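You operate a simulated robot arm through the tools that you are given. There is no shell and no other tool. Be economical: measure what you need, move in short steps, check, and stop when the job is done.

Carry out the task below with a simulated robot arm. There is one attempt and no reset: what you move stays moved.

## Task
Slide the orange cover over LONG, then put the red tab cap in SMALL, the yellow one in WIDE.
Fine: at the grey bins; loosen the hand nut to slide the cover and tighten it again; the other fittings stay.

It is judged by the outcome, as a careful person would: the job done as asked, and still so three seconds after it is handed in. It fails if anything else is knocked over, pushed out of place, dropped, spilled or broken. A push-on lid holds only when it is set on centred and level and pressed home; a screw cap is set on level and turned clockwise until tight.

## Robot
A 7-joint arm with a two-finger parallel gripper on a trunk, on a base that drives. Base frame: it is fixed to the floor where the robot stands at the start and does not move with it; the origin is under the middle of the robot, x ahead of it, y to its left, z up. Units: m, degrees, N and s.
With the tool pointing down near the work surface it reaches from about 0.32 to 0.74 m from the robot's upright axis, wherever it stands. Its first joint turns from -115.0 to 115.0 degrees. Places, roughly: cream duct [0.75, 1, 1]; hand nut of the grey bins [0.5, 0, 1]; orange cover of the grey bins [0.7, -0.1, 1.1]; small bin [0.7, 0.1, 0.9]; wide bin [0.7, -0.1, 0.9]. Payload 3.91 kg.
The tool frame sits at the grasp point between the pads (the TCP): z along the fingers, y along the line on which they close. The tips reach 0.03 m beyond it. Largest opening 0.11 m; finger width 0.02, thickness 0.01; the body of the gripper, 0.048 by 0.112 m, starts 0.055 m behind the TCP.
Orientation is that of the tool frame in the base frame, as a unit quaternion [x, y, z, w]. With the fingers straight down and closing along the base's y, the tool's x points along the base's -x, its y along +y and its z along -z.

## Interface
- The arm moves only by the tool apply_moves. Its argument "increments" is a list of rows, each an object (a shift or turn left out is 0, a gripper value left out holds the last) with "travel": the shift along the tool's x, y, z in mm, a list of three; "turn": the turn, a rotation vector about the tool's x, y, z in degrees, a list of three; "gripper": the opening, from 0 (shut) to 1 (fully open). In form: [{"travel": [x, y, z], "turn": [ax, ay, az], "gripper": gripper}, ...]. A call has 1 to 20 rows; each row is the pose to reach, as a shift and turn from the pose commanded when the call began, along the tool's axes at that moment. Each row takes 0.2 s and may step no farther than 0.05 m and 8.6 degrees from the row before; otherwise, or with a gripper value out of range, the whole call is refused. Where a pose cannot be reached the arm comes as near as it can. A force on the tool above 50 N (or 10 N above the force at the start of the call, whichever is more), or a blocked arm, ends the call early, and 0.2 s more pass. Each finger travels about 0.108 m/s and halts on what it meets, pressing with about 34 N; the grip force reading is that of the motor and also rises with nothing between the fingers. The clock runs only during rows and for 0.2 s after the last one: add rows that repeat a pose to give the fingers time. The reply holds the time, the measured pose of the TCP, the force on the tool along the base axes, the opening and the grip force, in the units named above and with some noise, with the torque about the TCP (base axes, N m) and any sound that the robot's microphone picked up.
- Cameras (640 x 400 px; columns grow to the right, rows downward): "scene" is now at [0.0192, 0.1618, 1.7342]; the picture's right is [0.12, -0.99, 0.00], its down [-0.74, -0.09, -0.67] and it looks along [0.66, 0.08, -0.74] (base axes); focal length 255 px, centre (320, 200). "wrist" rides on the gripper at [0.072, 0.017, -0.103] in the tool frame; the picture's right is [-0.23, 0.97, 0.00], its down [-0.76, -0.18, -0.62] and it looks along [-0.61, -0.14, 0.78] (tool axes); focal length 222 px, centre (320, 200). There is no depth. A picture from a camera that has moved, and an enlarged one, comes with that camera's place and axes in the base frame and with its lens.
- camera(camera): a new picture of that camera. The clock stands still meanwhile.
- move_column(by): slides the trunk up (or, below 0, down) by that many m; the arm and the scene camera ride with it, the base frame stays. It gives what a move gives, with no picture.
- steer(legs): drives the robot by 1 to 6 legs, each [ahead, turn to the left] in m and degrees, along the robot's own axes; the way and the turn of a leg run together, so that a leg with both is an arc; at most 1.5 m and 180 degrees a leg. The arm and the cameras ride along, it lands a little off, and it stops where it bumps. It gives what a move gives.
- aim_head(pan, tilt): turns the head with the scene camera to pan (to the left, within 155 degrees either way) and tilt (down, from -29 to 69), counted from straight ahead of the robot. It gives what a move gives.
- zoom(camera, box): a new picture of the part [left, top, right, bottom] of that camera's present view, enlarged. The clock stands still meanwhile.
- hand_in(): hands the job in; it is judged then, once.

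Go step by step. Nothing tells you exact positions but the pictures and the camera data: compare them with the known pose of the tool, close in by small moves and look again before you grip or let go. The budget is 120 turns and 78 pictures, counting those below and the enlarged ones. Unless the task says otherwise, let go and move clear before handing in, and close with one line.

The tools are called after "Emit:" as a command line: name --argument value ..., lists and objects as JSON in quotes. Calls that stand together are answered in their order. apply_moves: Moves the arm, as the interface text tells. Its arguments: {"type":"object","properties":{"increments":{"type":"array","items":{"type":"object","properties":{"travel":{"type":"array","items":{"type":"number"}},"turn":{"type":"array","items":{"type":"number"}},"gripper":{"type":"number"}}}}},"required":["increments"]} The other tools are called the same way: move_column (by) slides the trunk up or down; steer (legs) drives the base; aim_head (pan, tilt) turns the head that bears the scene camera; camera (camera) takes a picture; zoom (camera, box) takes an enlarged picture of a part of a camera's view; hand_in () hands the job in.

At the start:

```text
time_s: 0.0
eef_pos: [0.5108, 0.0963, 1.3002]
tcp_rot: [0.0, 1.0, 0.0, 0.0]
contact_force: [0.2, -0.2, 0.5]
torque: [-0.04, 0.02, 0.01]
gripper_width: 0.1099
gripper_force: 0.2
trunk travel left (down, up): [-0.85, 0.14]
robot x, y, heading: [0.0004, -0.0009, -0.0]
head pan, tilt: [7.0, 48.0]
```

scene: 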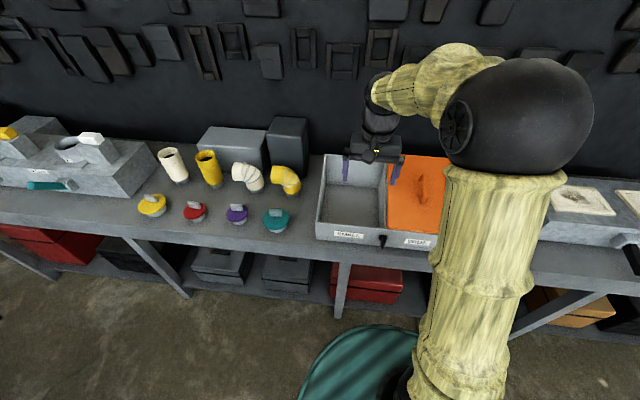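
wrist: 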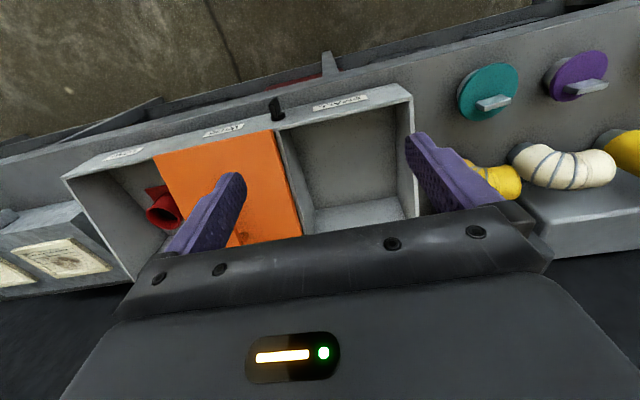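

I see a row of bins with an orange cover, labels on the front, and caps to the left. I'll zoom in to read the labels and the details.

Emit:
zoom --camera "scene" --box '[300, 130, 460, 260]'

Emit:
zoom --camera "wrist" --box '[50, 70, 430, 300]'

Emit:
zoom --camera "scene" --box '[0, 110, 320, 250]'

```text
3.08 times, centred on (380, 195) of scene
camera zoom: at [0.0192, 0.1618, 1.7342], right [0.12, -0.99, 0.0], down [-0.74, -0.09, -0.67], along [0.66, 0.08, -0.74], focal length 786 px, centre (135, 215)
```

zoom: 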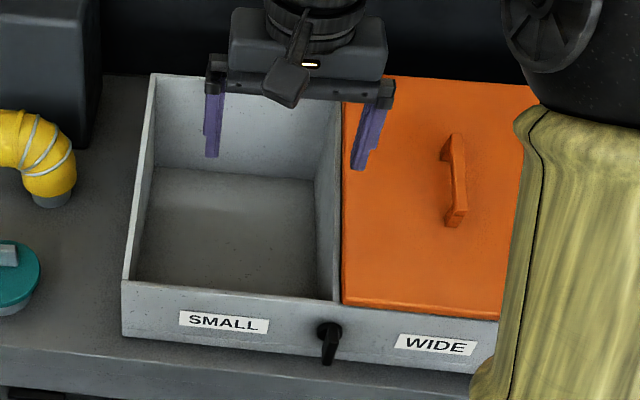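

```text
1.68 times, centred on (240, 185) of wrist
camera zoom: at [0.4368, 0.1135, 1.4044], right [0.23, 0.97, 0.0], down [0.76, -0.18, 0.62], along [0.61, -0.14, -0.78], focal length 374 px, centre (455, 225)
```

zoom: 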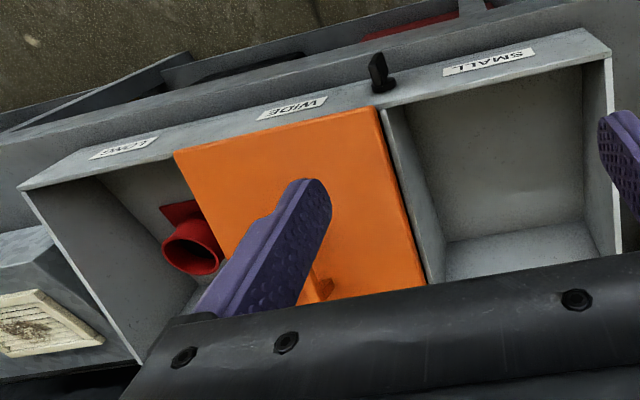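

```text
2.00 times, centred on (160, 180) of scene
camera zoom: at [0.0192, 0.1618, 1.7342], right [0.12, -0.99, 0.0], down [-0.74, -0.09, -0.67], along [0.66, 0.08, -0.74], focal length 511 px, centre (640, 240)
```

zoom: 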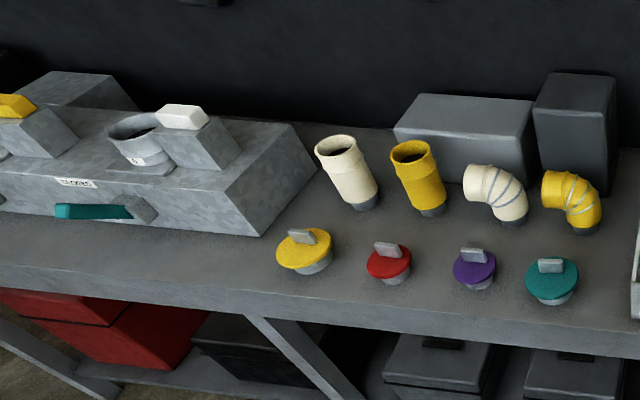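

The order is SMALL, WIDE, LONG from left to right, with the cover now over WIDE. I estimate the hand nut at about (0.54, 0.00, 0.97) on the front face. I'll turn the tool to point forward, well back from the bench, to view the nut.

Emit:
apply_moves --increments '[{"travel": [10, 0, 0], "turn": [0, -8.2, 0], "gripper": 1}, {"travel": [20, 0, 0], "turn": [0, -16.4, 0]}, {"travel": [30, 0, 0], "turn": [0, -24.6, 0]}, {"travel": [40, 0, 0], "turn": [0, -32.8, 0]}, {"travel": [50, 0, 0], "turn": [0, -41, 0]}, {"travel": [60, 0, 0], "turn": [0, -49.2, 0]}, {"travel": [70, 0, 0], "turn": [0, -57.4, 0]}, {"travel": [80, 0, 0], "turn": [0, -65.6, 0]}, {"travel": [90, 0, 0], "turn": [0, -73.8, 0]}, {"travel": [100, 0, 0], "turn": [0, -82, 0]}, {"travel": [110, 0, 0], "turn": [0, -90, 0]}]'

Emit:
camera --camera "scene"

```text
time_s: 2.4
eef_pos: [0.4812, 0.175, 1.3287]
tcp_rot: [-0.001, 0.707, -0.002, 0.707]
contact_force: [-0.2, 1.1, -0.8]
torque: [-0.02, -0.03, -0.03]
gripper_width: 0.1099
gripper_force: 0.0
out of reach, approached as far as the arm can: row 7, 8, 9, 10, 11
trunk travel left (down, up): [-0.85, 0.14]
robot x, y, heading: [0.0021, -0.0016, -0.2]
head pan, tilt: [7.0, 48.0]
```

```text
72 pictures are left
camera scene: at [0.0213, 0.1645, 1.7339], right [0.12, -0.99, 0.0], down [-0.74, -0.09, -0.67], along [0.66, 0.08, -0.74], focal length 255 px, centre (320, 200)
```

scene: 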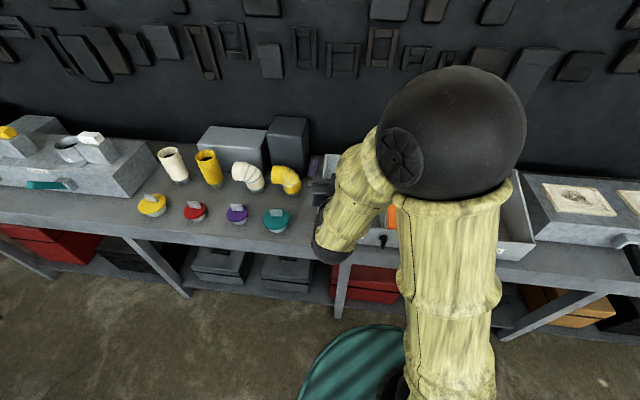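

The tool now points forward, but it needs room, so the base must back up. I'll drive back 0.2 m and lower the trunk.

Emit:
steer --legs '[[-0.25, 0]]'

Emit:
move_column --by -0.3

Emit:
camera --camera "wrist"

Emit:
camera --camera "scene"

```text
time_s: 4.4
eef_pos: [0.2311, 0.1716, 1.3295]
tcp_rot: [0.0, 0.707, 0.0, 0.707]
contact_force: [-1.1, 0.4, 1.1]
torque: [0.0, 0.03, 0.01]
gripper_width: 0.1099
gripper_force: 0.0
trunk travel left (down, up): [-0.85, 0.14]
robot x, y, heading: [-0.25, -0.0007, 0.0]
head pan, tilt: [7.0, 48.0]
```

```text
time_s: 7.4
eef_pos: [0.2317, 0.1715, 1.0298]
tcp_rot: [-0.001, 0.707, 0.001, 0.708]
contact_force: [-0.5, 0.2, 0.0]
torque: [-0.01, -0.03, -0.02]
gripper_width: 0.11
gripper_force: 0.1
trunk travel left (down, up): [-0.55, 0.44]
robot x, y, heading: [-0.2504, 0.0013, 0.2]
head pan, tilt: [7.0, 48.0]
```

```text
71 pictures are left
camera wrist: at [0.1278, 0.1879, 0.9571], right [0.0, 0.97, 0.23], down [-0.62, -0.18, 0.76], along [0.78, -0.14, 0.61], focal length 222 px, centre (320, 200)
```

wrist: 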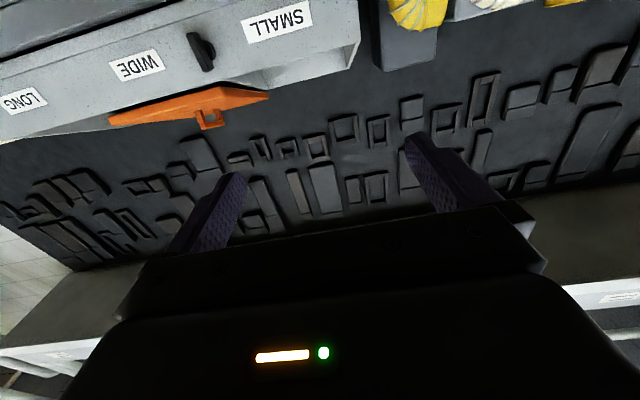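

```text
70 pictures are left
camera scene: at [-0.229, 0.1618, 1.4342], right [0.12, -0.99, 0.0], down [-0.74, -0.09, -0.67], along [0.66, 0.08, -0.74], focal length 255 px, centre (320, 200)
```

scene: 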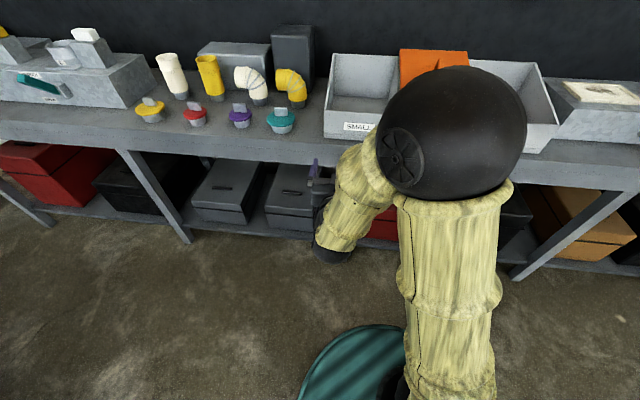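

The wrist camera now sees the nut front-on, though upside down. I'll zoom in on it.

Emit:
zoom --camera "wrist" --box '[100, 0, 320, 140]'

```text
2.86 times, centred on (210, 70) of wrist
camera zoom: at [0.1278, 0.1879, 0.9571], right [0.0, 0.97, 0.23], down [-0.62, -0.18, 0.76], along [0.78, -0.14, 0.61], focal length 635 px, centre (634, 571)
```

zoom: 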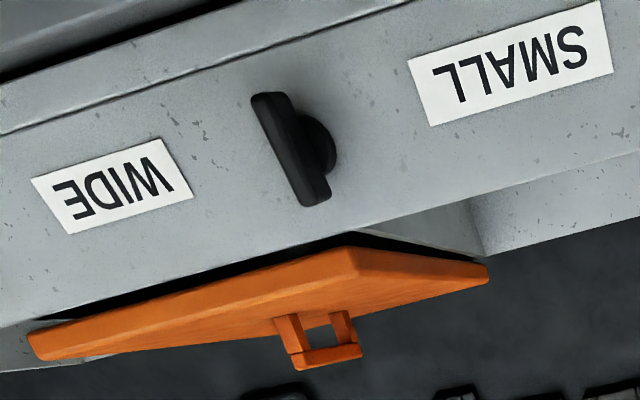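

The nut is a black bar on a short shaft. The bar stands about vertical, centred near (0.53, 0.004, 0.951). I'll bring the forward-pointing gripper to a spot in front of it.

Emit:
apply_moves --increments '[{"travel": [13, -28, 30], "gripper": 0.6}, {"travel": [26, -56, 60]}, {"travel": [39, -84, 90]}, {"travel": [52, -112, 120]}, {"travel": [66, -140, 155]}, {"travel": [79, -168, 190]}]'

Emit:
camera --camera "wrist"

Emit:
camera --camera "scene"

```text
time_s: 8.8
eef_pos: [0.4188, 0.0721, 0.9607]
tcp_rot: [0.02, 0.71, -0.021, 0.703]
contact_force: [0.4, -0.3, 0.5]
torque: [-0.02, 0.01, -0.06]
gripper_width: 0.0659
gripper_force: 0.1
out of reach, approached as far as the arm can: row 4, 5, 6
trunk travel left (down, up): [-0.55, 0.44]
robot x, y, heading: [-0.2501, 0.0016, -0.2]
head pan, tilt: [7.0, 48.0]
```

```text
68 pictures are left
camera wrist: at [0.3148, 0.0955, 0.8893], right [0.06, 0.97, 0.23], down [-0.63, -0.14, 0.77], along [0.78, -0.19, 0.6], focal length 222 px, centre (320, 200)
```

wrist: 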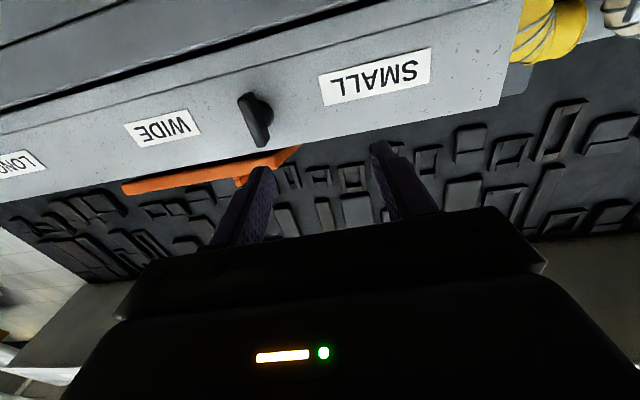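

```text
67 pictures are left
camera scene: at [-0.2287, 0.1625, 1.4342], right [0.12, -0.99, 0.0], down [-0.74, -0.09, -0.67], along [0.66, 0.08, -0.74], focal length 255 px, centre (320, 200)
```

scene: 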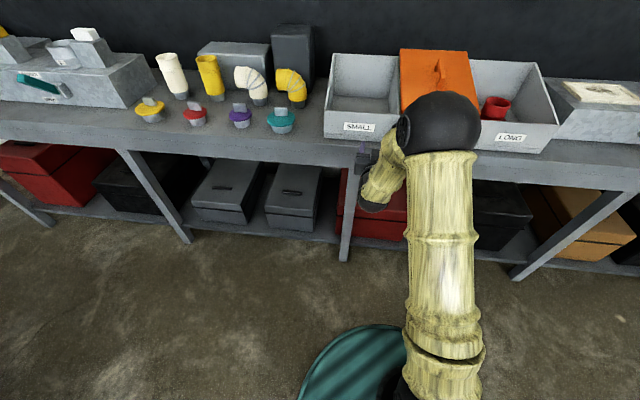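

The arm stopped about 7 cm short sideways in this posture. I'll lower the trunk while raising the hand so the arm works higher relative to its shoulder.

Emit:
apply_moves --increments '[{"travel": [-40, 0, -20]}, {"travel": [-80, 0, -20]}, {"travel": [-120, 0, -20]}, {"travel": [-160, 0, -20]}, {"travel": [-200, 0, -20]}]'

Emit:
move_column --by -0.25

```text
time_s: 10.0
eef_pos: [0.4002, 0.0727, 1.1602]
tcp_rot: [0.021, 0.71, -0.022, 0.704]
contact_force: [-0.2, 0.2, 1.6]
torque: [0.02, -0.03, 0.03]
gripper_width: 0.0659
gripper_force: 0.1
trunk travel left (down, up): [-0.55, 0.44]
robot x, y, heading: [-0.2496, 0.0002, -0.1]
head pan, tilt: [7.0, 48.0]
```

```text
time_s: 12.6
eef_pos: [0.4006, 0.0727, 0.9093]
tcp_rot: [0.02, 0.71, -0.021, 0.704]
contact_force: [0.8, 0.8, -0.4]
torque: [-0.03, -0.03, 0.01]
gripper_width: 0.0661
gripper_force: 0.1
trunk travel left (down, up): [-0.3, 0.69]
robot x, y, heading: [-0.2477, -0.0039, -0.3]
head pan, tilt: [7.0, 48.0]
```

Emit:
apply_moves --increments '[{"travel": [-20, 0, 0], "turn": [0, 0, 0]}, {"travel": [-42, -20, 1], "turn": [-1, 0, 0]}, {"travel": [-42, -40, 2], "turn": [-2, 0, 0]}, {"travel": [-42, -68, 4], "turn": [-3.3, 0, 0]}, {"travel": [-42, -68, 4], "turn": [-3.3, 0, 0]}]'

Emit:
camera --camera "wrist"

```text
time_s: 13.8
eef_pos: [0.4004, 0.0057, 0.9538]
tcp_rot: [-0.001, 0.71, -0.001, 0.704]
contact_force: [0.4, 0.1, -0.6]
torque: [0.02, -0.02, -0.02]
gripper_width: 0.0659
gripper_force: 0.1
trunk travel left (down, up): [-0.3, 0.69]
robot x, y, heading: [-0.2479, 0.0023, 0.1]
head pan, tilt: [7.0, 48.0]
```

```text
66 pictures are left
camera wrist: at [0.2957, 0.0231, 0.8811], right [0.0, 0.97, 0.23], down [-0.62, -0.18, 0.77], along [0.79, -0.14, 0.6], focal length 222 px, centre (320, 200)
```

wrist: 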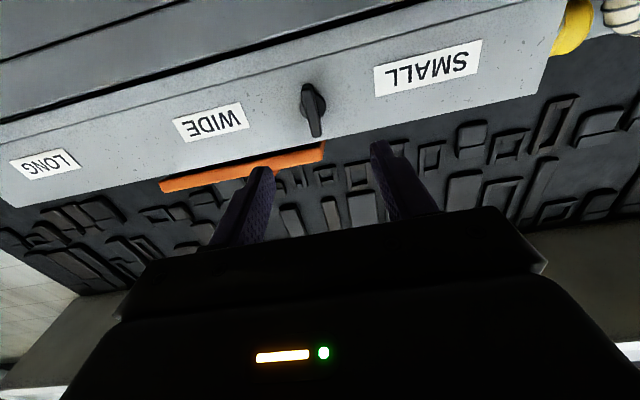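

It's in line with the nut now. I'll advance 6 cm and shift slightly right, then check.

Emit:
apply_moves --increments '[{"travel": [1, -4, 30]}, {"travel": [2, -8, 65]}]'

Emit:
zoom --camera "wrist" --box '[180, 40, 460, 215]'

Emit:
zoom --camera "scene" --box '[300, 0, 500, 140]'

```text
time_s: 14.4
eef_pos: [0.4654, -0.0016, 0.9504]
tcp_rot: [0.001, 0.71, -0.002, 0.704]
contact_force: [0.1, 1.1, -0.2]
torque: [0.03, 0.0, -0.02]
gripper_width: 0.066
gripper_force: 0.1
trunk travel left (down, up): [-0.3, 0.69]
robot x, y, heading: [-0.2535, -0.0018, -0.1]
head pan, tilt: [7.0, 48.0]
```

```text
2.29 times, centred on (320, 128) of wrist
camera zoom: at [0.3609, 0.0152, 0.8785], right [0.0, 0.97, 0.23], down [-0.62, -0.17, 0.77], along [0.79, -0.14, 0.6], focal length 508 px, centre (320, 366)
```

zoom: 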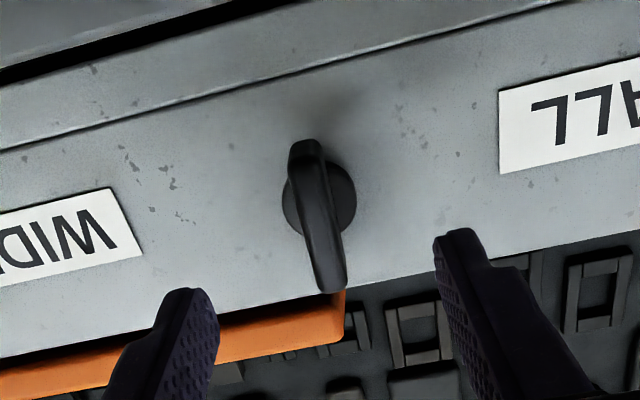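

```text
2.86 times, centred on (400, 70) of scene
camera zoom: at [-0.2293, 0.1619, 1.1842], right [0.12, -0.99, 0.0], down [-0.74, -0.09, -0.67], along [0.66, 0.08, -0.74], focal length 730 px, centre (91, 571)
```

zoom: 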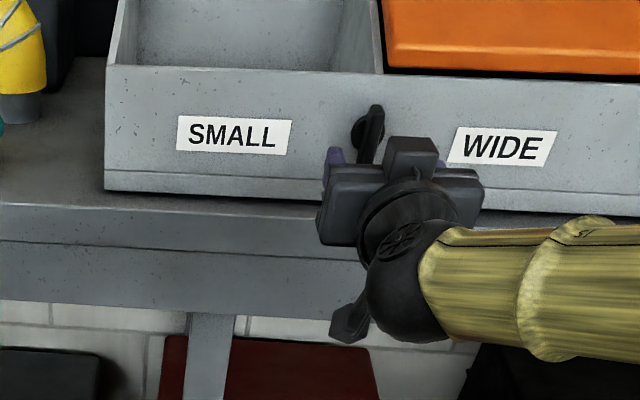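

The nut's bar is centred at about (0.55, −0.003, 0.952), is about 54 mm long and stands vertical. I'll advance so the fingertips straddle it, then close.

Emit:
apply_moves --increments '[{"travel": [-2, -1, 30]}, {"travel": [-2, -1, 64]}]'

Emit:
zoom --camera "wrist" --box '[180, 40, 460, 215]'

Emit:
zoom --camera "scene" --box '[350, 0, 500, 105]'

```text
time_s: 15.0
eef_pos: [0.5295, -0.0032, 0.9504]
tcp_rot: [0.001, 0.71, -0.002, 0.704]
contact_force: [-1.6, 0.2, -0.9]
torque: [-0.01, 0.03, 0.0]
gripper_width: 0.0662
gripper_force: 0.0
trunk travel left (down, up): [-0.3, 0.69]
robot x, y, heading: [-0.2529, 0.0007, 0.4]
head pan, tilt: [7.0, 48.0]
```

```text
2.29 times, centred on (320, 128) of wrist
camera zoom: at [0.4249, 0.0137, 0.8794], right [0.0, 0.97, 0.23], down [-0.62, -0.18, 0.77], along [0.79, -0.14, 0.6], focal length 508 px, centre (320, 366)
```

zoom: 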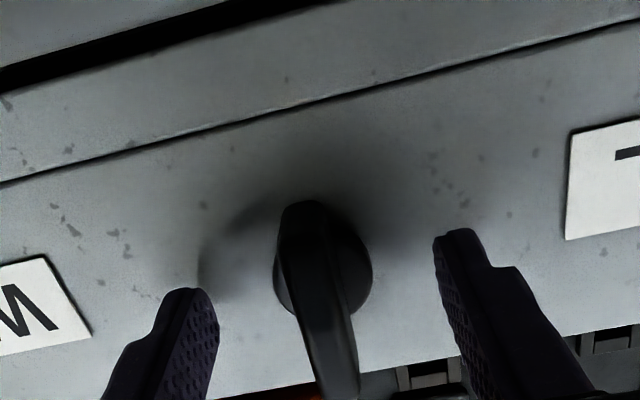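

```text
3.81 times, centred on (425, 52) of scene
camera zoom: at [-0.2292, 0.1618, 1.1842], right [0.12, -0.99, 0.0], down [-0.74, -0.09, -0.67], along [0.66, 0.08, -0.74], focal length 973 px, centre (-80, 762)
```

zoom: 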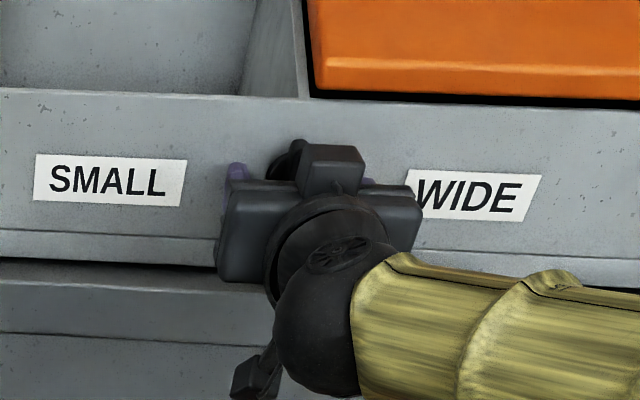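

Emit:
apply_moves --increments '[{"gripper": 0.2}, {"gripper": 0}, {"gripper": 0}]'

Emit:
zoom --camera "wrist" --box '[180, 40, 460, 215]'

```text
time_s: 15.8
eef_pos: [0.5286, -0.0021, 0.9501]
tcp_rot: [0.0, 0.71, -0.001, 0.704]
contact_force: [4.6, 2.7, 1.2]
torque: [-0.01, 0.11, 0.2]
gripper_width: 0.0283
gripper_force: 44.9
trunk travel left (down, up): [-0.3, 0.69]
robot x, y, heading: [-0.2498, 0.0011, -0.3]
head pan, tilt: [7.0, 48.0]
```

```text
2.29 times, centred on (320, 128) of wrist
camera zoom: at [0.4251, 0.0145, 0.8792], right [0.0, 0.97, 0.23], down [-0.62, -0.18, 0.77], along [0.79, -0.14, 0.6], focal length 508 px, centre (320, 366)
```

zoom: 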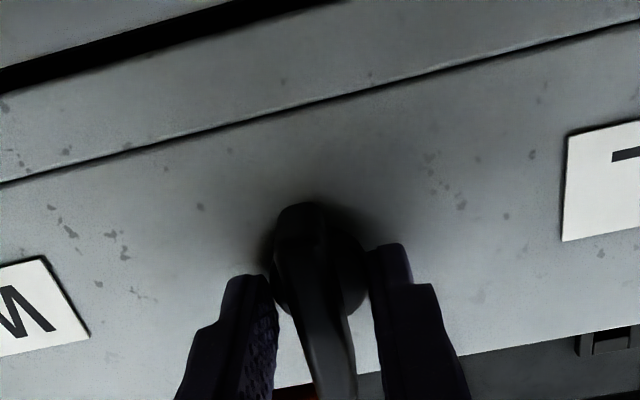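

The tips closed on the round hub (28 mm), not the bar. I'll open, back off 10 mm and close on the bar itself.

Emit:
apply_moves --increments '[{"gripper": 0.4}, {"travel": [0, 0, -10], "gripper": 0.4}, {"travel": [0, 0, -10], "gripper": 0}, {"travel": [0, 0, -10], "gripper": 0}, {"travel": [0, 0, -10], "gripper": 0}]'

Emit:
zoom --camera "wrist" --box '[180, 40, 460, 215]'

```text
time_s: 17.0
eef_pos: [0.5191, -0.0025, 0.9509]
tcp_rot: [0.0, 0.709, -0.001, 0.705]
contact_force: [0.6, 7.1, 0.3]
torque: [0.02, -0.18, -0.33]
gripper_width: 0.0116
gripper_force: 44.8
trunk travel left (down, up): [-0.3, 0.69]
robot x, y, heading: [-0.248, -0.0002, -0.1]
head pan, tilt: [7.0, 48.0]
```

```text
2.29 times, centred on (320, 128) of wrist
camera zoom: at [0.4148, 0.0145, 0.8799], right [0.0, 0.97, 0.23], down [-0.62, -0.18, 0.77], along [0.79, -0.14, 0.6], focal length 508 px, centre (320, 366)
```

zoom: 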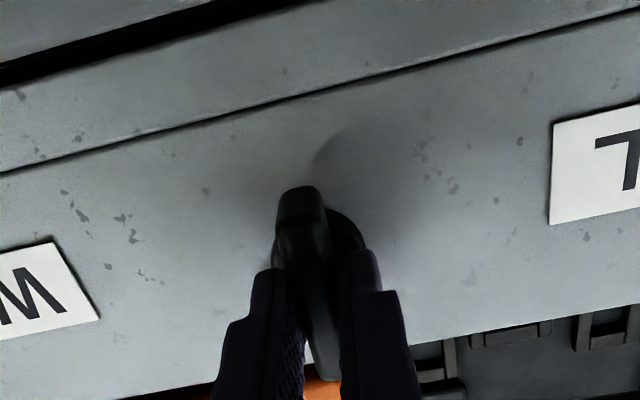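

It's gripping the bar squarely now. I'll turn it counter-clockwise (seen from the front) to loosen it, in small steps.

Emit:
apply_moves --increments '[{"turn": [0, 0, -8]}, {"turn": [0, 0, -16]}, {"turn": [0, 0, -24]}, {"turn": [0, 0, -32]}, {"turn": [0, 0, -40]}]'

```text
time_s: 18.2
eef_pos: [0.5203, -0.0015, 0.95]
tcp_rot: [-0.245, 0.667, -0.243, 0.661]
contact_force: [0.6, 15.2, 1.0]
torque: [0.02, 0.27, -1.09]
gripper_width: 0.0119
gripper_force: 45.0
trunk travel left (down, up): [-0.3, 0.69]
robot x, y, heading: [-0.2443, -0.0017, 0.0]
head pan, tilt: [7.0, 48.0]
```

Emit:
apply_moves --increments '[{"travel": [-1.3, 1.5, 0], "turn": [0, 0, -8]}, {"travel": [-1.3, 1.5, 0], "turn": [0, 0, -16]}, {"travel": [-1.3, 1.5, 0], "turn": [0, 0, -24]}, {"travel": [-1.3, 1.5, 0], "turn": [0, 0, -32]}, {"travel": [-1.3, 1.5, 0], "turn": [0, 0, -40]}, {"travel": [-1.3, 1.5, 0], "turn": [0, 0, -48]}]'

Emit:
zoom --camera "wrist" --box '[180, 40, 460, 215]'

Emit:
camera --camera "scene"

```text
time_s: 19.6
eef_pos: [0.5191, -0.0009, 0.951]
tcp_rot: [-0.495, 0.511, -0.489, 0.504]
contact_force: [-13.0, 6.8, -11.3]
torque: [0.04, -0.61, -1.2]
gripper_width: 0.012
gripper_force: 44.5
trunk travel left (down, up): [-0.3, 0.69]
robot x, y, heading: [-0.2459, -0.0005, 0.1]
head pan, tilt: [7.0, 48.0]
```

```text
2.29 times, centred on (320, 128) of wrist
camera zoom: at [0.4151, -0.0728, 0.9322], right [-0.01, 0.26, -0.97], down [-0.62, 0.76, 0.21], along [0.78, 0.6, 0.15], focal length 508 px, centre (320, 366)
```

zoom: 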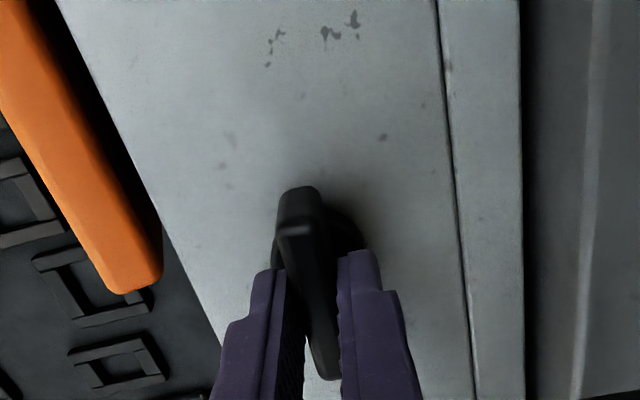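

```text
58 pictures are left
camera scene: at [-0.2295, 0.1626, 1.184], right [0.12, -0.99, 0.0], down [-0.74, -0.09, -0.67], along [0.66, 0.08, -0.74], focal length 255 px, centre (320, 200)
```

scene: 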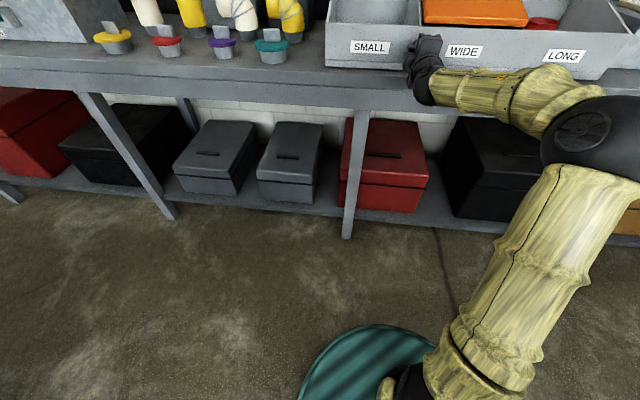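

It has turned about 90°, and the tool feels a push outwards, as if the nut is backing off on a thread. I'll turn it further, easing back 1 mm.

Emit:
apply_moves --increments '[{"travel": [0, 0, -1], "turn": [0, 0, -8]}, {"travel": [0, 0, -1], "turn": [0, 0, -16]}, {"travel": [0, 0, -1.5], "turn": [0, 0, -24]}, {"travel": [0, 0, -1.5], "turn": [0, 0, -32]}, {"travel": [0, 0, -2], "turn": [0, 0, -40]}, {"travel": [0, 0, -2], "turn": [0, 0, -48]}, {"travel": [0, 0, -2], "turn": [0, 0, -56]}]'

```text
time_s: 21.2
eef_pos: [0.5182, -0.0039, 0.9504]
tcp_rot: [0.675, -0.224, 0.668, -0.219]
contact_force: [6.4, -5.6, -6.4]
torque: [2.08, -0.43, -0.31]
gripper_width: 0.0456
gripper_force: 46.8
trunk travel left (down, up): [-0.3, 0.69]
robot x, y, heading: [-0.2464, 0.0031, -0.1]
head pan, tilt: [7.0, 48.0]
```

The fingers were forced open to 46 mm, so the nut hit a stop and slipped in the grip. I'll relax the grip and look.

Emit:
apply_moves --increments '[{"gripper": 0.6}, {"gripper": 0.7}, {"travel": [0, 0, -40]}]'

Emit:
camera --camera "wrist"

```text
time_s: 22.0
eef_pos: [0.4789, -0.0024, 0.9512]
tcp_rot: [0.676, -0.22, 0.67, -0.215]
contact_force: [0.3, 0.5, -0.5]
torque: [0.0, -0.05, -0.01]
gripper_width: 0.0768
gripper_force: 0.0
trunk travel left (down, up): [-0.3, 0.69]
robot x, y, heading: [-0.244, -0.0009, 0.0]
head pan, tilt: [7.0, 48.0]
```

```text
57 pictures are left
camera wrist: at [0.3739, -0.0579, 1.0008], right [-0.01, -0.66, -0.76], down [-0.63, 0.59, -0.51], along [0.78, 0.47, -0.42], focal length 222 px, centre (320, 200)
```

wrist: 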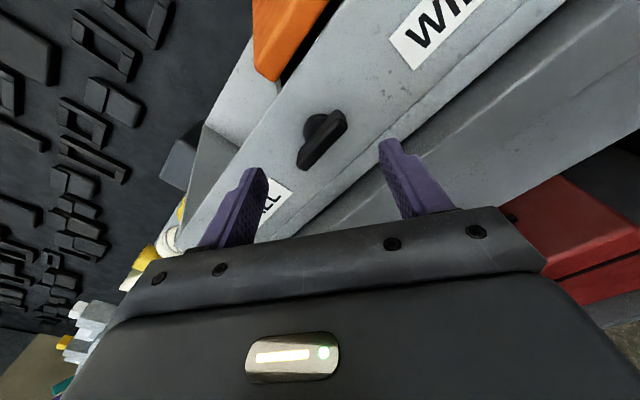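

The bar is now about horizontal, so the nut is loosened to its stop. I'll retreat, unwind the wrist, and go back to a tool-down posture above the bins.

Emit:
apply_moves --increments '[{"travel": [0, 0, -20], "turn": [0, 0, 8]}, {"travel": [0, 0, -40], "turn": [0, 0, 16]}, {"travel": [0, 0, -60], "turn": [0, 0, 24]}, {"travel": [0, 0, -60], "turn": [0, 0, 32]}, {"travel": [0, 0, -60], "turn": [0, 0, 40]}, {"travel": [0, 0, -60], "turn": [0, 0, 48]}, {"travel": [0, 0, -60], "turn": [0, 0, 56]}, {"travel": [0, 0, -60], "turn": [0, 0, 64]}, {"travel": [0, 0, -60], "turn": [0, 0, 72]}, {"travel": [0, 0, -60], "turn": [0, 0, 80]}, {"travel": [0, 0, -60], "turn": [0, 0, 88]}, {"travel": [0, 0, -60], "turn": [0, 0, 96]}, {"travel": [0, 0, -60], "turn": [0, 0, 104]}, {"travel": [0, 0, -60], "turn": [0, 0, 112]}, {"travel": [0, 0, -60], "turn": [0, 0, 120]}, {"travel": [0, 0, -60], "turn": [0, 0, 128]}, {"travel": [0, 0, -60], "turn": [0, 0, 136]}, {"travel": [0, 0, -60], "turn": [0, 0, 144]}]'

Emit:
move_column --by 0.4

```text
time_s: 25.8
eef_pos: [0.4173, -0.0021, 0.9521]
tcp_rot: [0.001, 0.71, 0.0, 0.705]
contact_force: [-0.2, 0.5, 0.3]
torque: [0.01, -0.02, 0.02]
gripper_width: 0.0772
gripper_force: 0.0
trunk travel left (down, up): [-0.3, 0.69]
robot x, y, heading: [-0.2491, -0.0024, -0.1]
head pan, tilt: [7.0, 48.0]
```

```text
time_s: 29.6
eef_pos: [0.4186, -0.0015, 1.353]
tcp_rot: [0.0, 0.71, -0.001, 0.704]
contact_force: [0.0, -0.1, -0.2]
torque: [0.01, 0.06, 0.03]
gripper_width: 0.0768
gripper_force: 0.1
trunk travel left (down, up): [-0.7, 0.29]
robot x, y, heading: [-0.2464, 0.0015, 0.1]
head pan, tilt: [7.0, 48.0]
```

Emit:
apply_moves --increments '[{"travel": [0, 0, -10], "turn": [0, 8.2, 0]}, {"travel": [0, 0, -20], "turn": [0, 16.4, 0]}, {"travel": [0, 0, -30], "turn": [0, 24.6, 0]}, {"travel": [0, 0, -40], "turn": [0, 32.8, 0]}, {"travel": [0, 0, -50], "turn": [0, 41, 0]}, {"travel": [0, 0, -60], "turn": [0, 49.2, 0]}, {"travel": [0, 0, -70], "turn": [0, 57.4, 0]}, {"travel": [0, 0, -80], "turn": [0, 65.6, 0]}, {"travel": [0, 0, -90], "turn": [0, 73.8, 0]}, {"travel": [0, 0, -100], "turn": [0, 82, 0]}, {"travel": [0, 0, -110], "turn": [0, 89.5, 0]}]'

Emit:
steer --legs '[[0.3, 0]]'

Emit:
camera --camera "wrist"

Emit:
camera --camera "scene"

```text
time_s: 32.0
eef_pos: [0.308, -0.0008, 1.353]
tcp_rot: [0.001, 1.0, -0.001, -0.001]
contact_force: [-1.0, -0.1, -0.7]
torque: [-0.02, -0.02, -0.01]
gripper_width: 0.077
gripper_force: 0.1
trunk travel left (down, up): [-0.7, 0.29]
robot x, y, heading: [-0.2473, -0.0023, -0.2]
head pan, tilt: [7.0, 48.0]
```

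```text
time_s: 34.4
eef_pos: [0.6087, -0.0012, 1.3519]
tcp_rot: [0.002, 1.0, 0.0, 0.0]
contact_force: [0.5, -0.1, -1.0]
torque: [0.03, 0.05, -0.02]
gripper_width: 0.077
gripper_force: 0.0
trunk travel left (down, up): [-0.7, 0.29]
robot x, y, heading: [0.0555, 0.0006, -0.2]
head pan, tilt: [7.0, 48.0]
```

```text
56 pictures are left
camera wrist: at [0.5356, 0.0154, 1.4559], right [0.23, 0.97, 0.0], down [0.76, -0.18, 0.62], along [0.61, -0.14, -0.78], focal length 222 px, centre (320, 200)
```

wrist: 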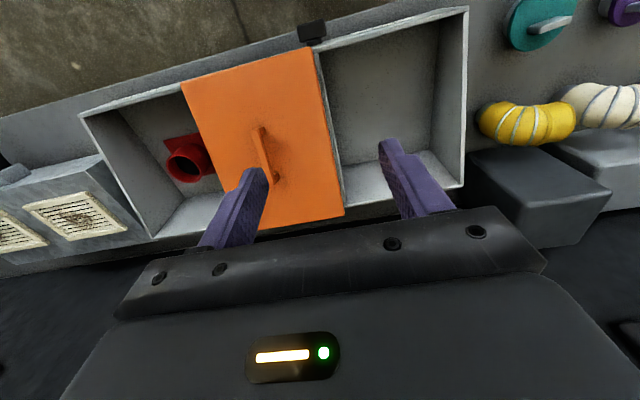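

```text
55 pictures are left
camera scene: at [0.0722, 0.1618, 1.5842], right [0.12, -0.99, 0.0], down [-0.74, -0.09, -0.67], along [0.66, 0.08, -0.74], focal length 255 px, centre (320, 200)
```

scene: 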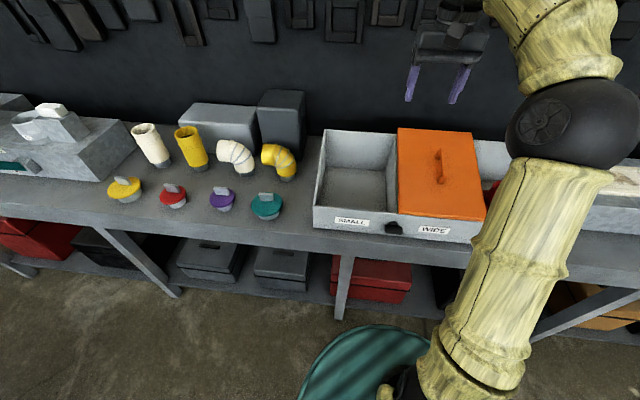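

The cover's handle is at about (0.70, −0.12, 1.087) and the bin pitch is about 0.215 m, so it must end near y = −0.34. To stay well within reach I'll shift the base 0.2 m to the right.

Emit:
steer --legs '[[0, -90], [0.2, 0], [0, 90]]'

Emit:
camera --camera "scene"

Emit:
camera --camera "wrist"

```text
time_s: 47.2
eef_pos: [0.6075, -0.2043, 1.3517]
tcp_rot: [0.002, 1.0, -0.001, 0.0]
contact_force: [-0.5, 0.3, -0.5]
torque: [0.03, -0.02, 0.01]
gripper_width: 0.077
gripper_force: 0.0
trunk travel left (down, up): [-0.7, 0.29]
robot x, y, heading: [0.0536, -0.2034, 0.1]
head pan, tilt: [7.0, 48.0]
```

```text
54 pictures are left
camera scene: at [0.0713, -0.0408, 1.5842], right [0.12, -0.99, 0.0], down [-0.74, -0.09, -0.67], along [0.66, 0.08, -0.74], focal length 255 px, centre (320, 200)
```

scene: 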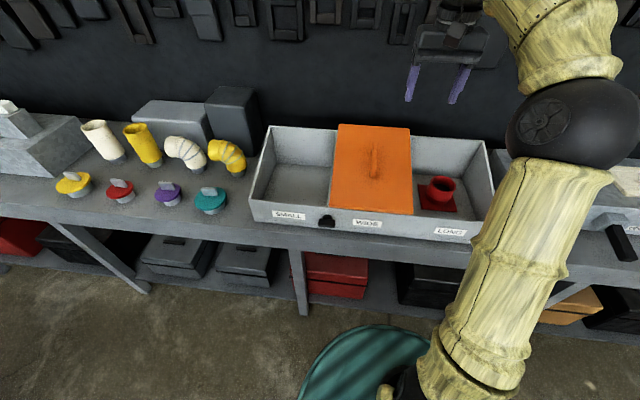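

```text
53 pictures are left
camera wrist: at [0.5347, -0.1873, 1.4561], right [0.23, 0.97, 0.0], down [0.76, -0.18, 0.62], along [0.61, -0.14, -0.78], focal length 222 px, centre (320, 200)
```

wrist: 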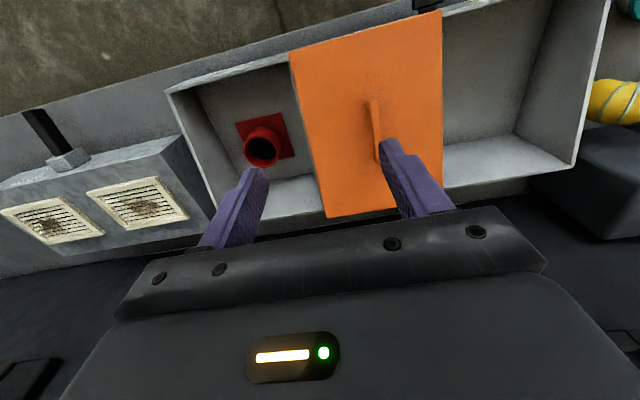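

Now I'll move to just above the handle and re-measure.

Emit:
apply_moves --increments '[{"travel": [-23, 19, 30]}, {"travel": [-46, 38, 60]}, {"travel": [-69, 57, 90]}, {"travel": [-92, 77, 120]}, {"travel": [-92, 77, 160]}, {"travel": [-92, 77, 190]}]'

Emit:
camera --camera "wrist"

Emit:
zoom --camera "scene" --box '[310, 100, 470, 240]'

```text
time_s: 48.6
eef_pos: [0.701, -0.1282, 1.1618]
tcp_rot: [0.002, 1.0, 0.0, 0.0]
contact_force: [0.7, 0.3, 0.5]
torque: [0.01, 0.01, 0.0]
gripper_width: 0.0769
gripper_force: 0.1
trunk travel left (down, up): [-0.7, 0.29]
robot x, y, heading: [0.0517, -0.2005, 0.4]
head pan, tilt: [7.0, 48.0]
```

```text
52 pictures are left
camera wrist: at [0.6276, -0.1099, 1.2654], right [0.23, 0.97, 0.0], down [0.76, -0.18, 0.62], along [0.61, -0.14, -0.78], focal length 222 px, centre (320, 200)
```

wrist: 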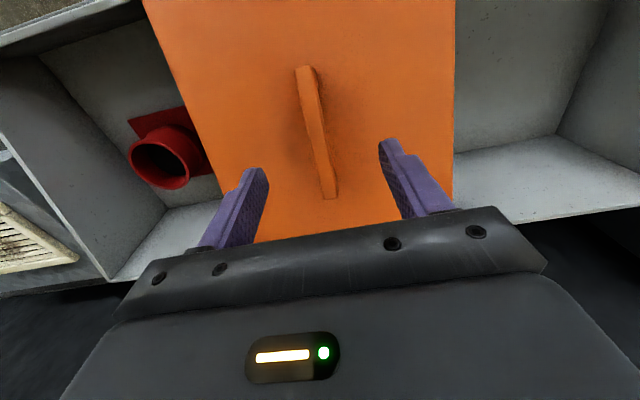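

```text
2.86 times, centred on (390, 170) of scene
camera zoom: at [0.0718, -0.0406, 1.5842], right [0.12, -0.99, 0.0], down [-0.74, -0.09, -0.67], along [0.66, 0.08, -0.74], focal length 730 px, centre (120, 286)
```

zoom: 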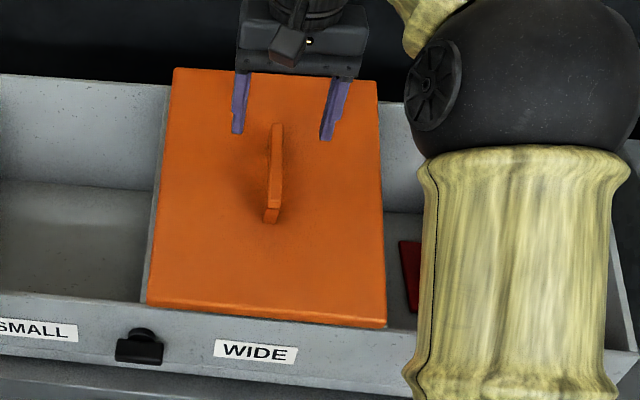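

The handle bar is centred at about (0.71, −0.13), with its top near z 1.087. I'll lower the open fingers around it and close.

Emit:
apply_moves --increments '[{"travel": [-4, -3, 30]}, {"travel": [-4, -3, 62]}, {"travel": [-4, -3, 62], "gripper": 0.3}, {"travel": [-4, -3, 62], "gripper": 0}, {"travel": [-4, -3, 62], "gripper": 0}]'

Emit:
camera --camera "wrist"

```text
time_s: 49.9
eef_pos: [0.7041, -0.131, 1.1019]
tcp_rot: [0.002, 1.0, -0.001, 0.0]
contact_force: [-2.2, -0.9, -3.9]
torque: [0.01, -1.0, -0.33]
gripper_width: 0.0141
gripper_force: 45.4
trunk travel left (down, up): [-0.7, 0.29]
robot x, y, heading: [0.0533, -0.2047, 0.1]
head pan, tilt: [7.0, 48.0]
```

```text
50 pictures are left
camera wrist: at [0.6308, -0.1133, 1.2043], right [0.23, 0.97, 0.0], down [0.76, -0.18, 0.62], along [0.61, -0.14, -0.78], focal length 222 px, centre (320, 200)
```

wrist: 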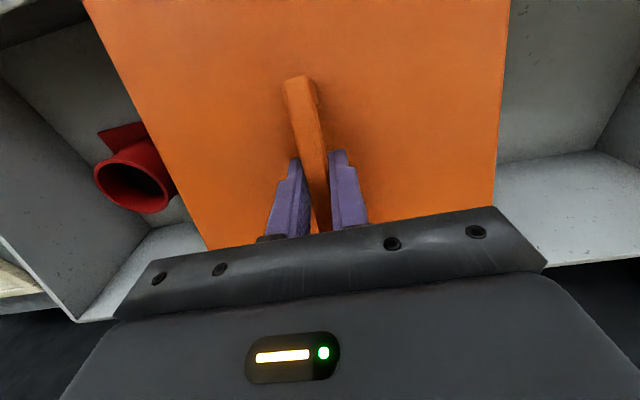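

It has a firm grip on the handle (14 mm). I'll slide toward LONG gently first, to see that the cover moves freely.

Emit:
apply_moves --increments '[{"travel": [0, -8, 0]}, {"travel": [0, -16, 0]}, {"travel": [0, -24, 0]}, {"travel": [0, -32, 0]}, {"travel": [0, -40, 0]}]'

Emit:
camera --camera "scene"

```text
time_s: 51.0
eef_pos: [0.7028, -0.1714, 1.1018]
tcp_rot: [0.002, 1.0, 0.0, 0.0]
contact_force: [-2.8, 0.5, 0.9]
torque: [0.11, 0.92, -0.25]
gripper_width: 0.014
gripper_force: 45.3
trunk travel left (down, up): [-0.7, 0.29]
robot x, y, heading: [0.0525, -0.2047, 0.3]
head pan, tilt: [7.0, 48.0]
```

```text
49 pictures are left
camera scene: at [0.0709, -0.0409, 1.5843], right [0.12, -0.99, 0.0], down [-0.74, -0.09, -0.67], along [0.66, 0.08, -0.74], focal length 255 px, centre (320, 200)
```

scene: 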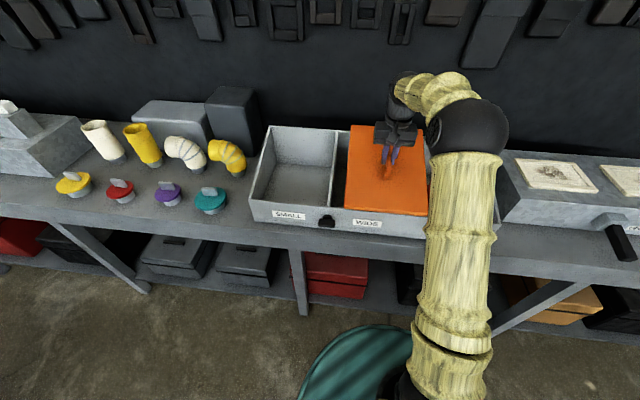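

It slides freely with the hand. I'll carry on, expecting about 175 mm more.

Emit:
apply_moves --increments '[{"travel": [0, -12, 0]}, {"travel": [0, -24, 0]}, {"travel": [0, -36, 0]}, {"travel": [0, -48, 0]}, {"travel": [0, -60, 0]}, {"travel": [0, -72, 0]}, {"travel": [0, -84, 0]}, {"travel": [0, -96, 0]}, {"travel": [0, -108, 0]}, {"travel": [0, -120, 0]}, {"travel": [0, -132, 0]}, {"travel": [0, -144, 0]}, {"travel": [0, -156, 0]}, {"travel": [0, -165, 0]}]'

Emit:
camera --camera "scene"

Emit:
camera --camera "wrist"

```text
time_s: 54.0
eef_pos: [0.7039, -0.3368, 1.101]
tcp_rot: [0.002, 1.0, 0.0, 0.0]
contact_force: [-10.0, -0.1, -10.6]
torque: [0.09, -0.88, -0.24]
gripper_width: 0.014
gripper_force: 45.1
trunk travel left (down, up): [-0.7, 0.29]
robot x, y, heading: [0.0517, -0.2054, 0.2]
head pan, tilt: [7.0, 48.0]
```

```text
48 pictures are left
camera scene: at [0.0706, -0.0412, 1.5841], right [0.12, -0.99, 0.0], down [-0.74, -0.09, -0.67], along [0.66, 0.08, -0.74], focal length 255 px, centre (320, 200)
```

scene: 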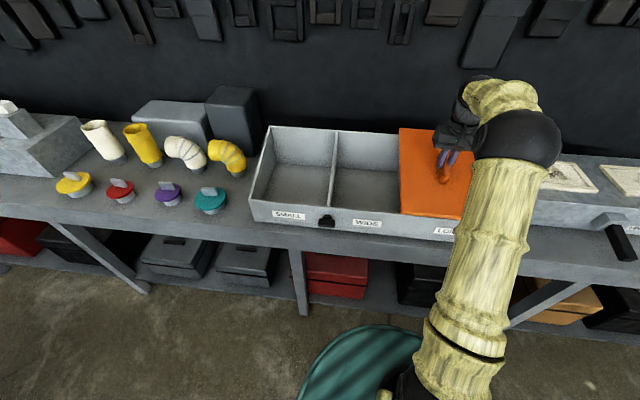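

```text
47 pictures are left
camera wrist: at [0.6299, -0.3197, 1.2044], right [0.23, 0.97, 0.0], down [0.76, -0.18, 0.62], along [0.61, -0.14, -0.78], focal length 222 px, centre (320, 200)
```

wrist: 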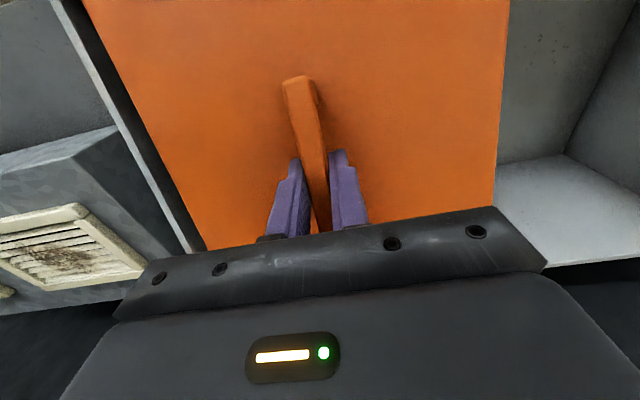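

The cover is nearly over LONG. I'll check the remaining gap at both edges.

Emit:
zoom --camera "wrist" --box '[20, 0, 260, 150]'

Emit:
zoom --camera "scene" --box '[370, 100, 530, 240]'

```text
2.67 times, centred on (140, 75) of wrist
camera zoom: at [0.6299, -0.3197, 1.2044], right [0.23, 0.97, 0.0], down [0.76, -0.18, 0.62], along [0.61, -0.14, -0.78], focal length 592 px, centre (800, 533)
```

zoom: 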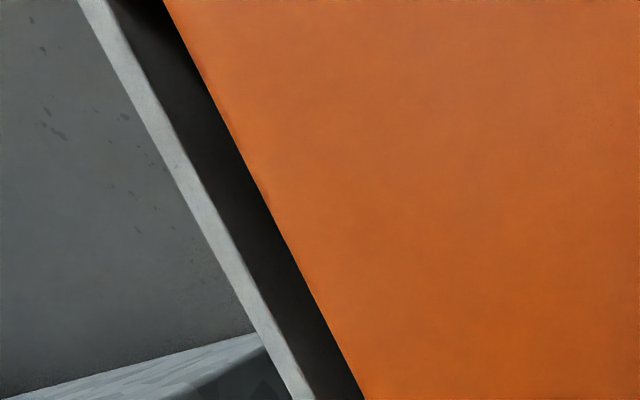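

```text
2.86 times, centred on (450, 170) of scene
camera zoom: at [0.0706, -0.0412, 1.5841], right [0.12, -0.99, 0.0], down [-0.74, -0.09, -0.67], along [0.66, 0.08, -0.74], focal length 730 px, centre (-51, 286)
```

zoom: 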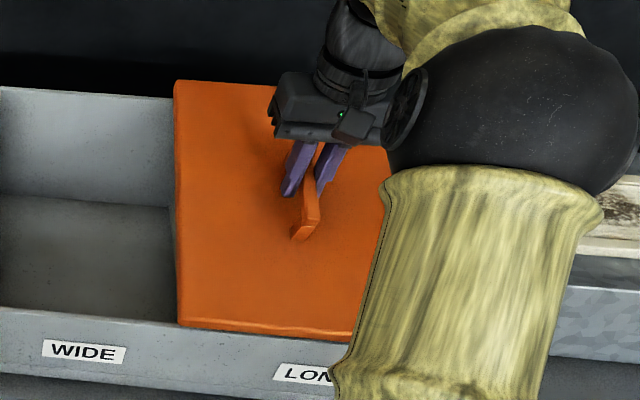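

About 15–20 mm remain to the right-hand wall, so I'll slide on slowly.

Emit:
apply_moves --increments '[{"travel": [0, -3, 0]}, {"travel": [0, -6, 0]}, {"travel": [0, -9, 0]}, {"travel": [0, -11, 0]}]'

Emit:
zoom --camera "scene" --box '[370, 100, 530, 240]'

Emit:
zoom --camera "wrist" --box '[20, 0, 260, 150]'

```text
time_s: 55.0
eef_pos: [0.7027, -0.3471, 1.1009]
tcp_rot: [0.001, 1.0, -0.001, 0.001]
contact_force: [-9.2, 1.3, -7.3]
torque: [0.01, 1.02, -0.3]
gripper_width: 0.0138
gripper_force: 45.2
trunk travel left (down, up): [-0.7, 0.29]
robot x, y, heading: [0.0519, -0.2041, 0.1]
head pan, tilt: [7.0, 48.0]
```

```text
2.86 times, centred on (450, 170) of scene
camera zoom: at [0.0706, -0.0409, 1.5842], right [0.12, -0.99, 0.0], down [-0.74, -0.09, -0.67], along [0.66, 0.08, -0.74], focal length 730 px, centre (-51, 286)
```

zoom: 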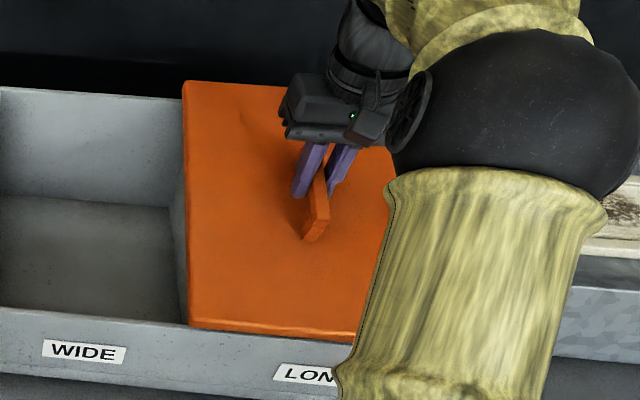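

```text
2.67 times, centred on (140, 75) of wrist
camera zoom: at [0.6298, -0.3298, 1.2044], right [0.23, 0.97, 0.0], down [0.76, -0.18, 0.62], along [0.61, -0.14, -0.78], focal length 592 px, centre (800, 533)
```

zoom: 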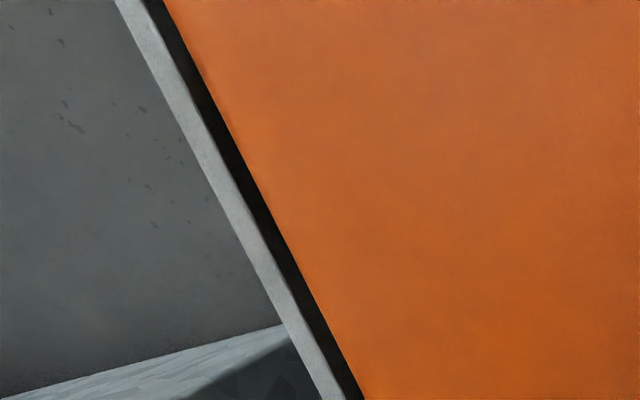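

The gap is closing as expected, with about 9 mm left. I'll go a little further in fine steps.

Emit:
apply_moves --increments '[{"travel": [0, -2, 0]}, {"travel": [0, -4, 0]}, {"travel": [0, -6, 0]}, {"travel": [0, -8, 0]}]'

Emit:
zoom --camera "scene" --box '[370, 100, 530, 240]'

Emit:
camera --camera "wrist"

```text
time_s: 56.0
eef_pos: [0.7023, -0.3554, 1.1009]
tcp_rot: [0.002, 1.0, -0.002, 0.0]
contact_force: [-11.5, 0.8, -8.4]
torque: [0.05, 0.62, -0.3]
gripper_width: 0.0141
gripper_force: 45.1
trunk travel left (down, up): [-0.7, 0.29]
robot x, y, heading: [0.0511, -0.2011, 0.2]
head pan, tilt: [7.0, 48.0]
```

```text
2.86 times, centred on (450, 170) of scene
camera zoom: at [0.0703, -0.041, 1.5842], right [0.12, -0.99, 0.0], down [-0.74, -0.09, -0.67], along [0.66, 0.08, -0.74], focal length 730 px, centre (-51, 286)
```

zoom: 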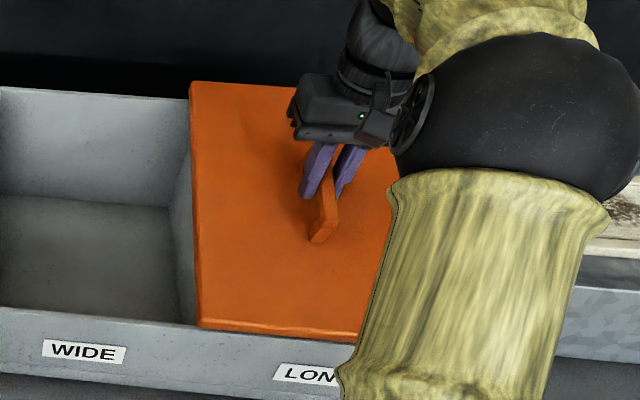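

```text
41 pictures are left
camera wrist: at [0.6297, -0.3382, 1.2044], right [0.23, 0.97, 0.0], down [0.76, -0.18, 0.62], along [0.61, -0.14, -0.78], focal length 222 px, centre (320, 200)
```

wrist: 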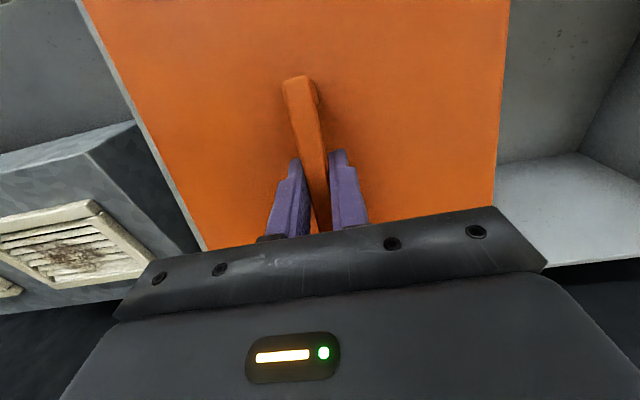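

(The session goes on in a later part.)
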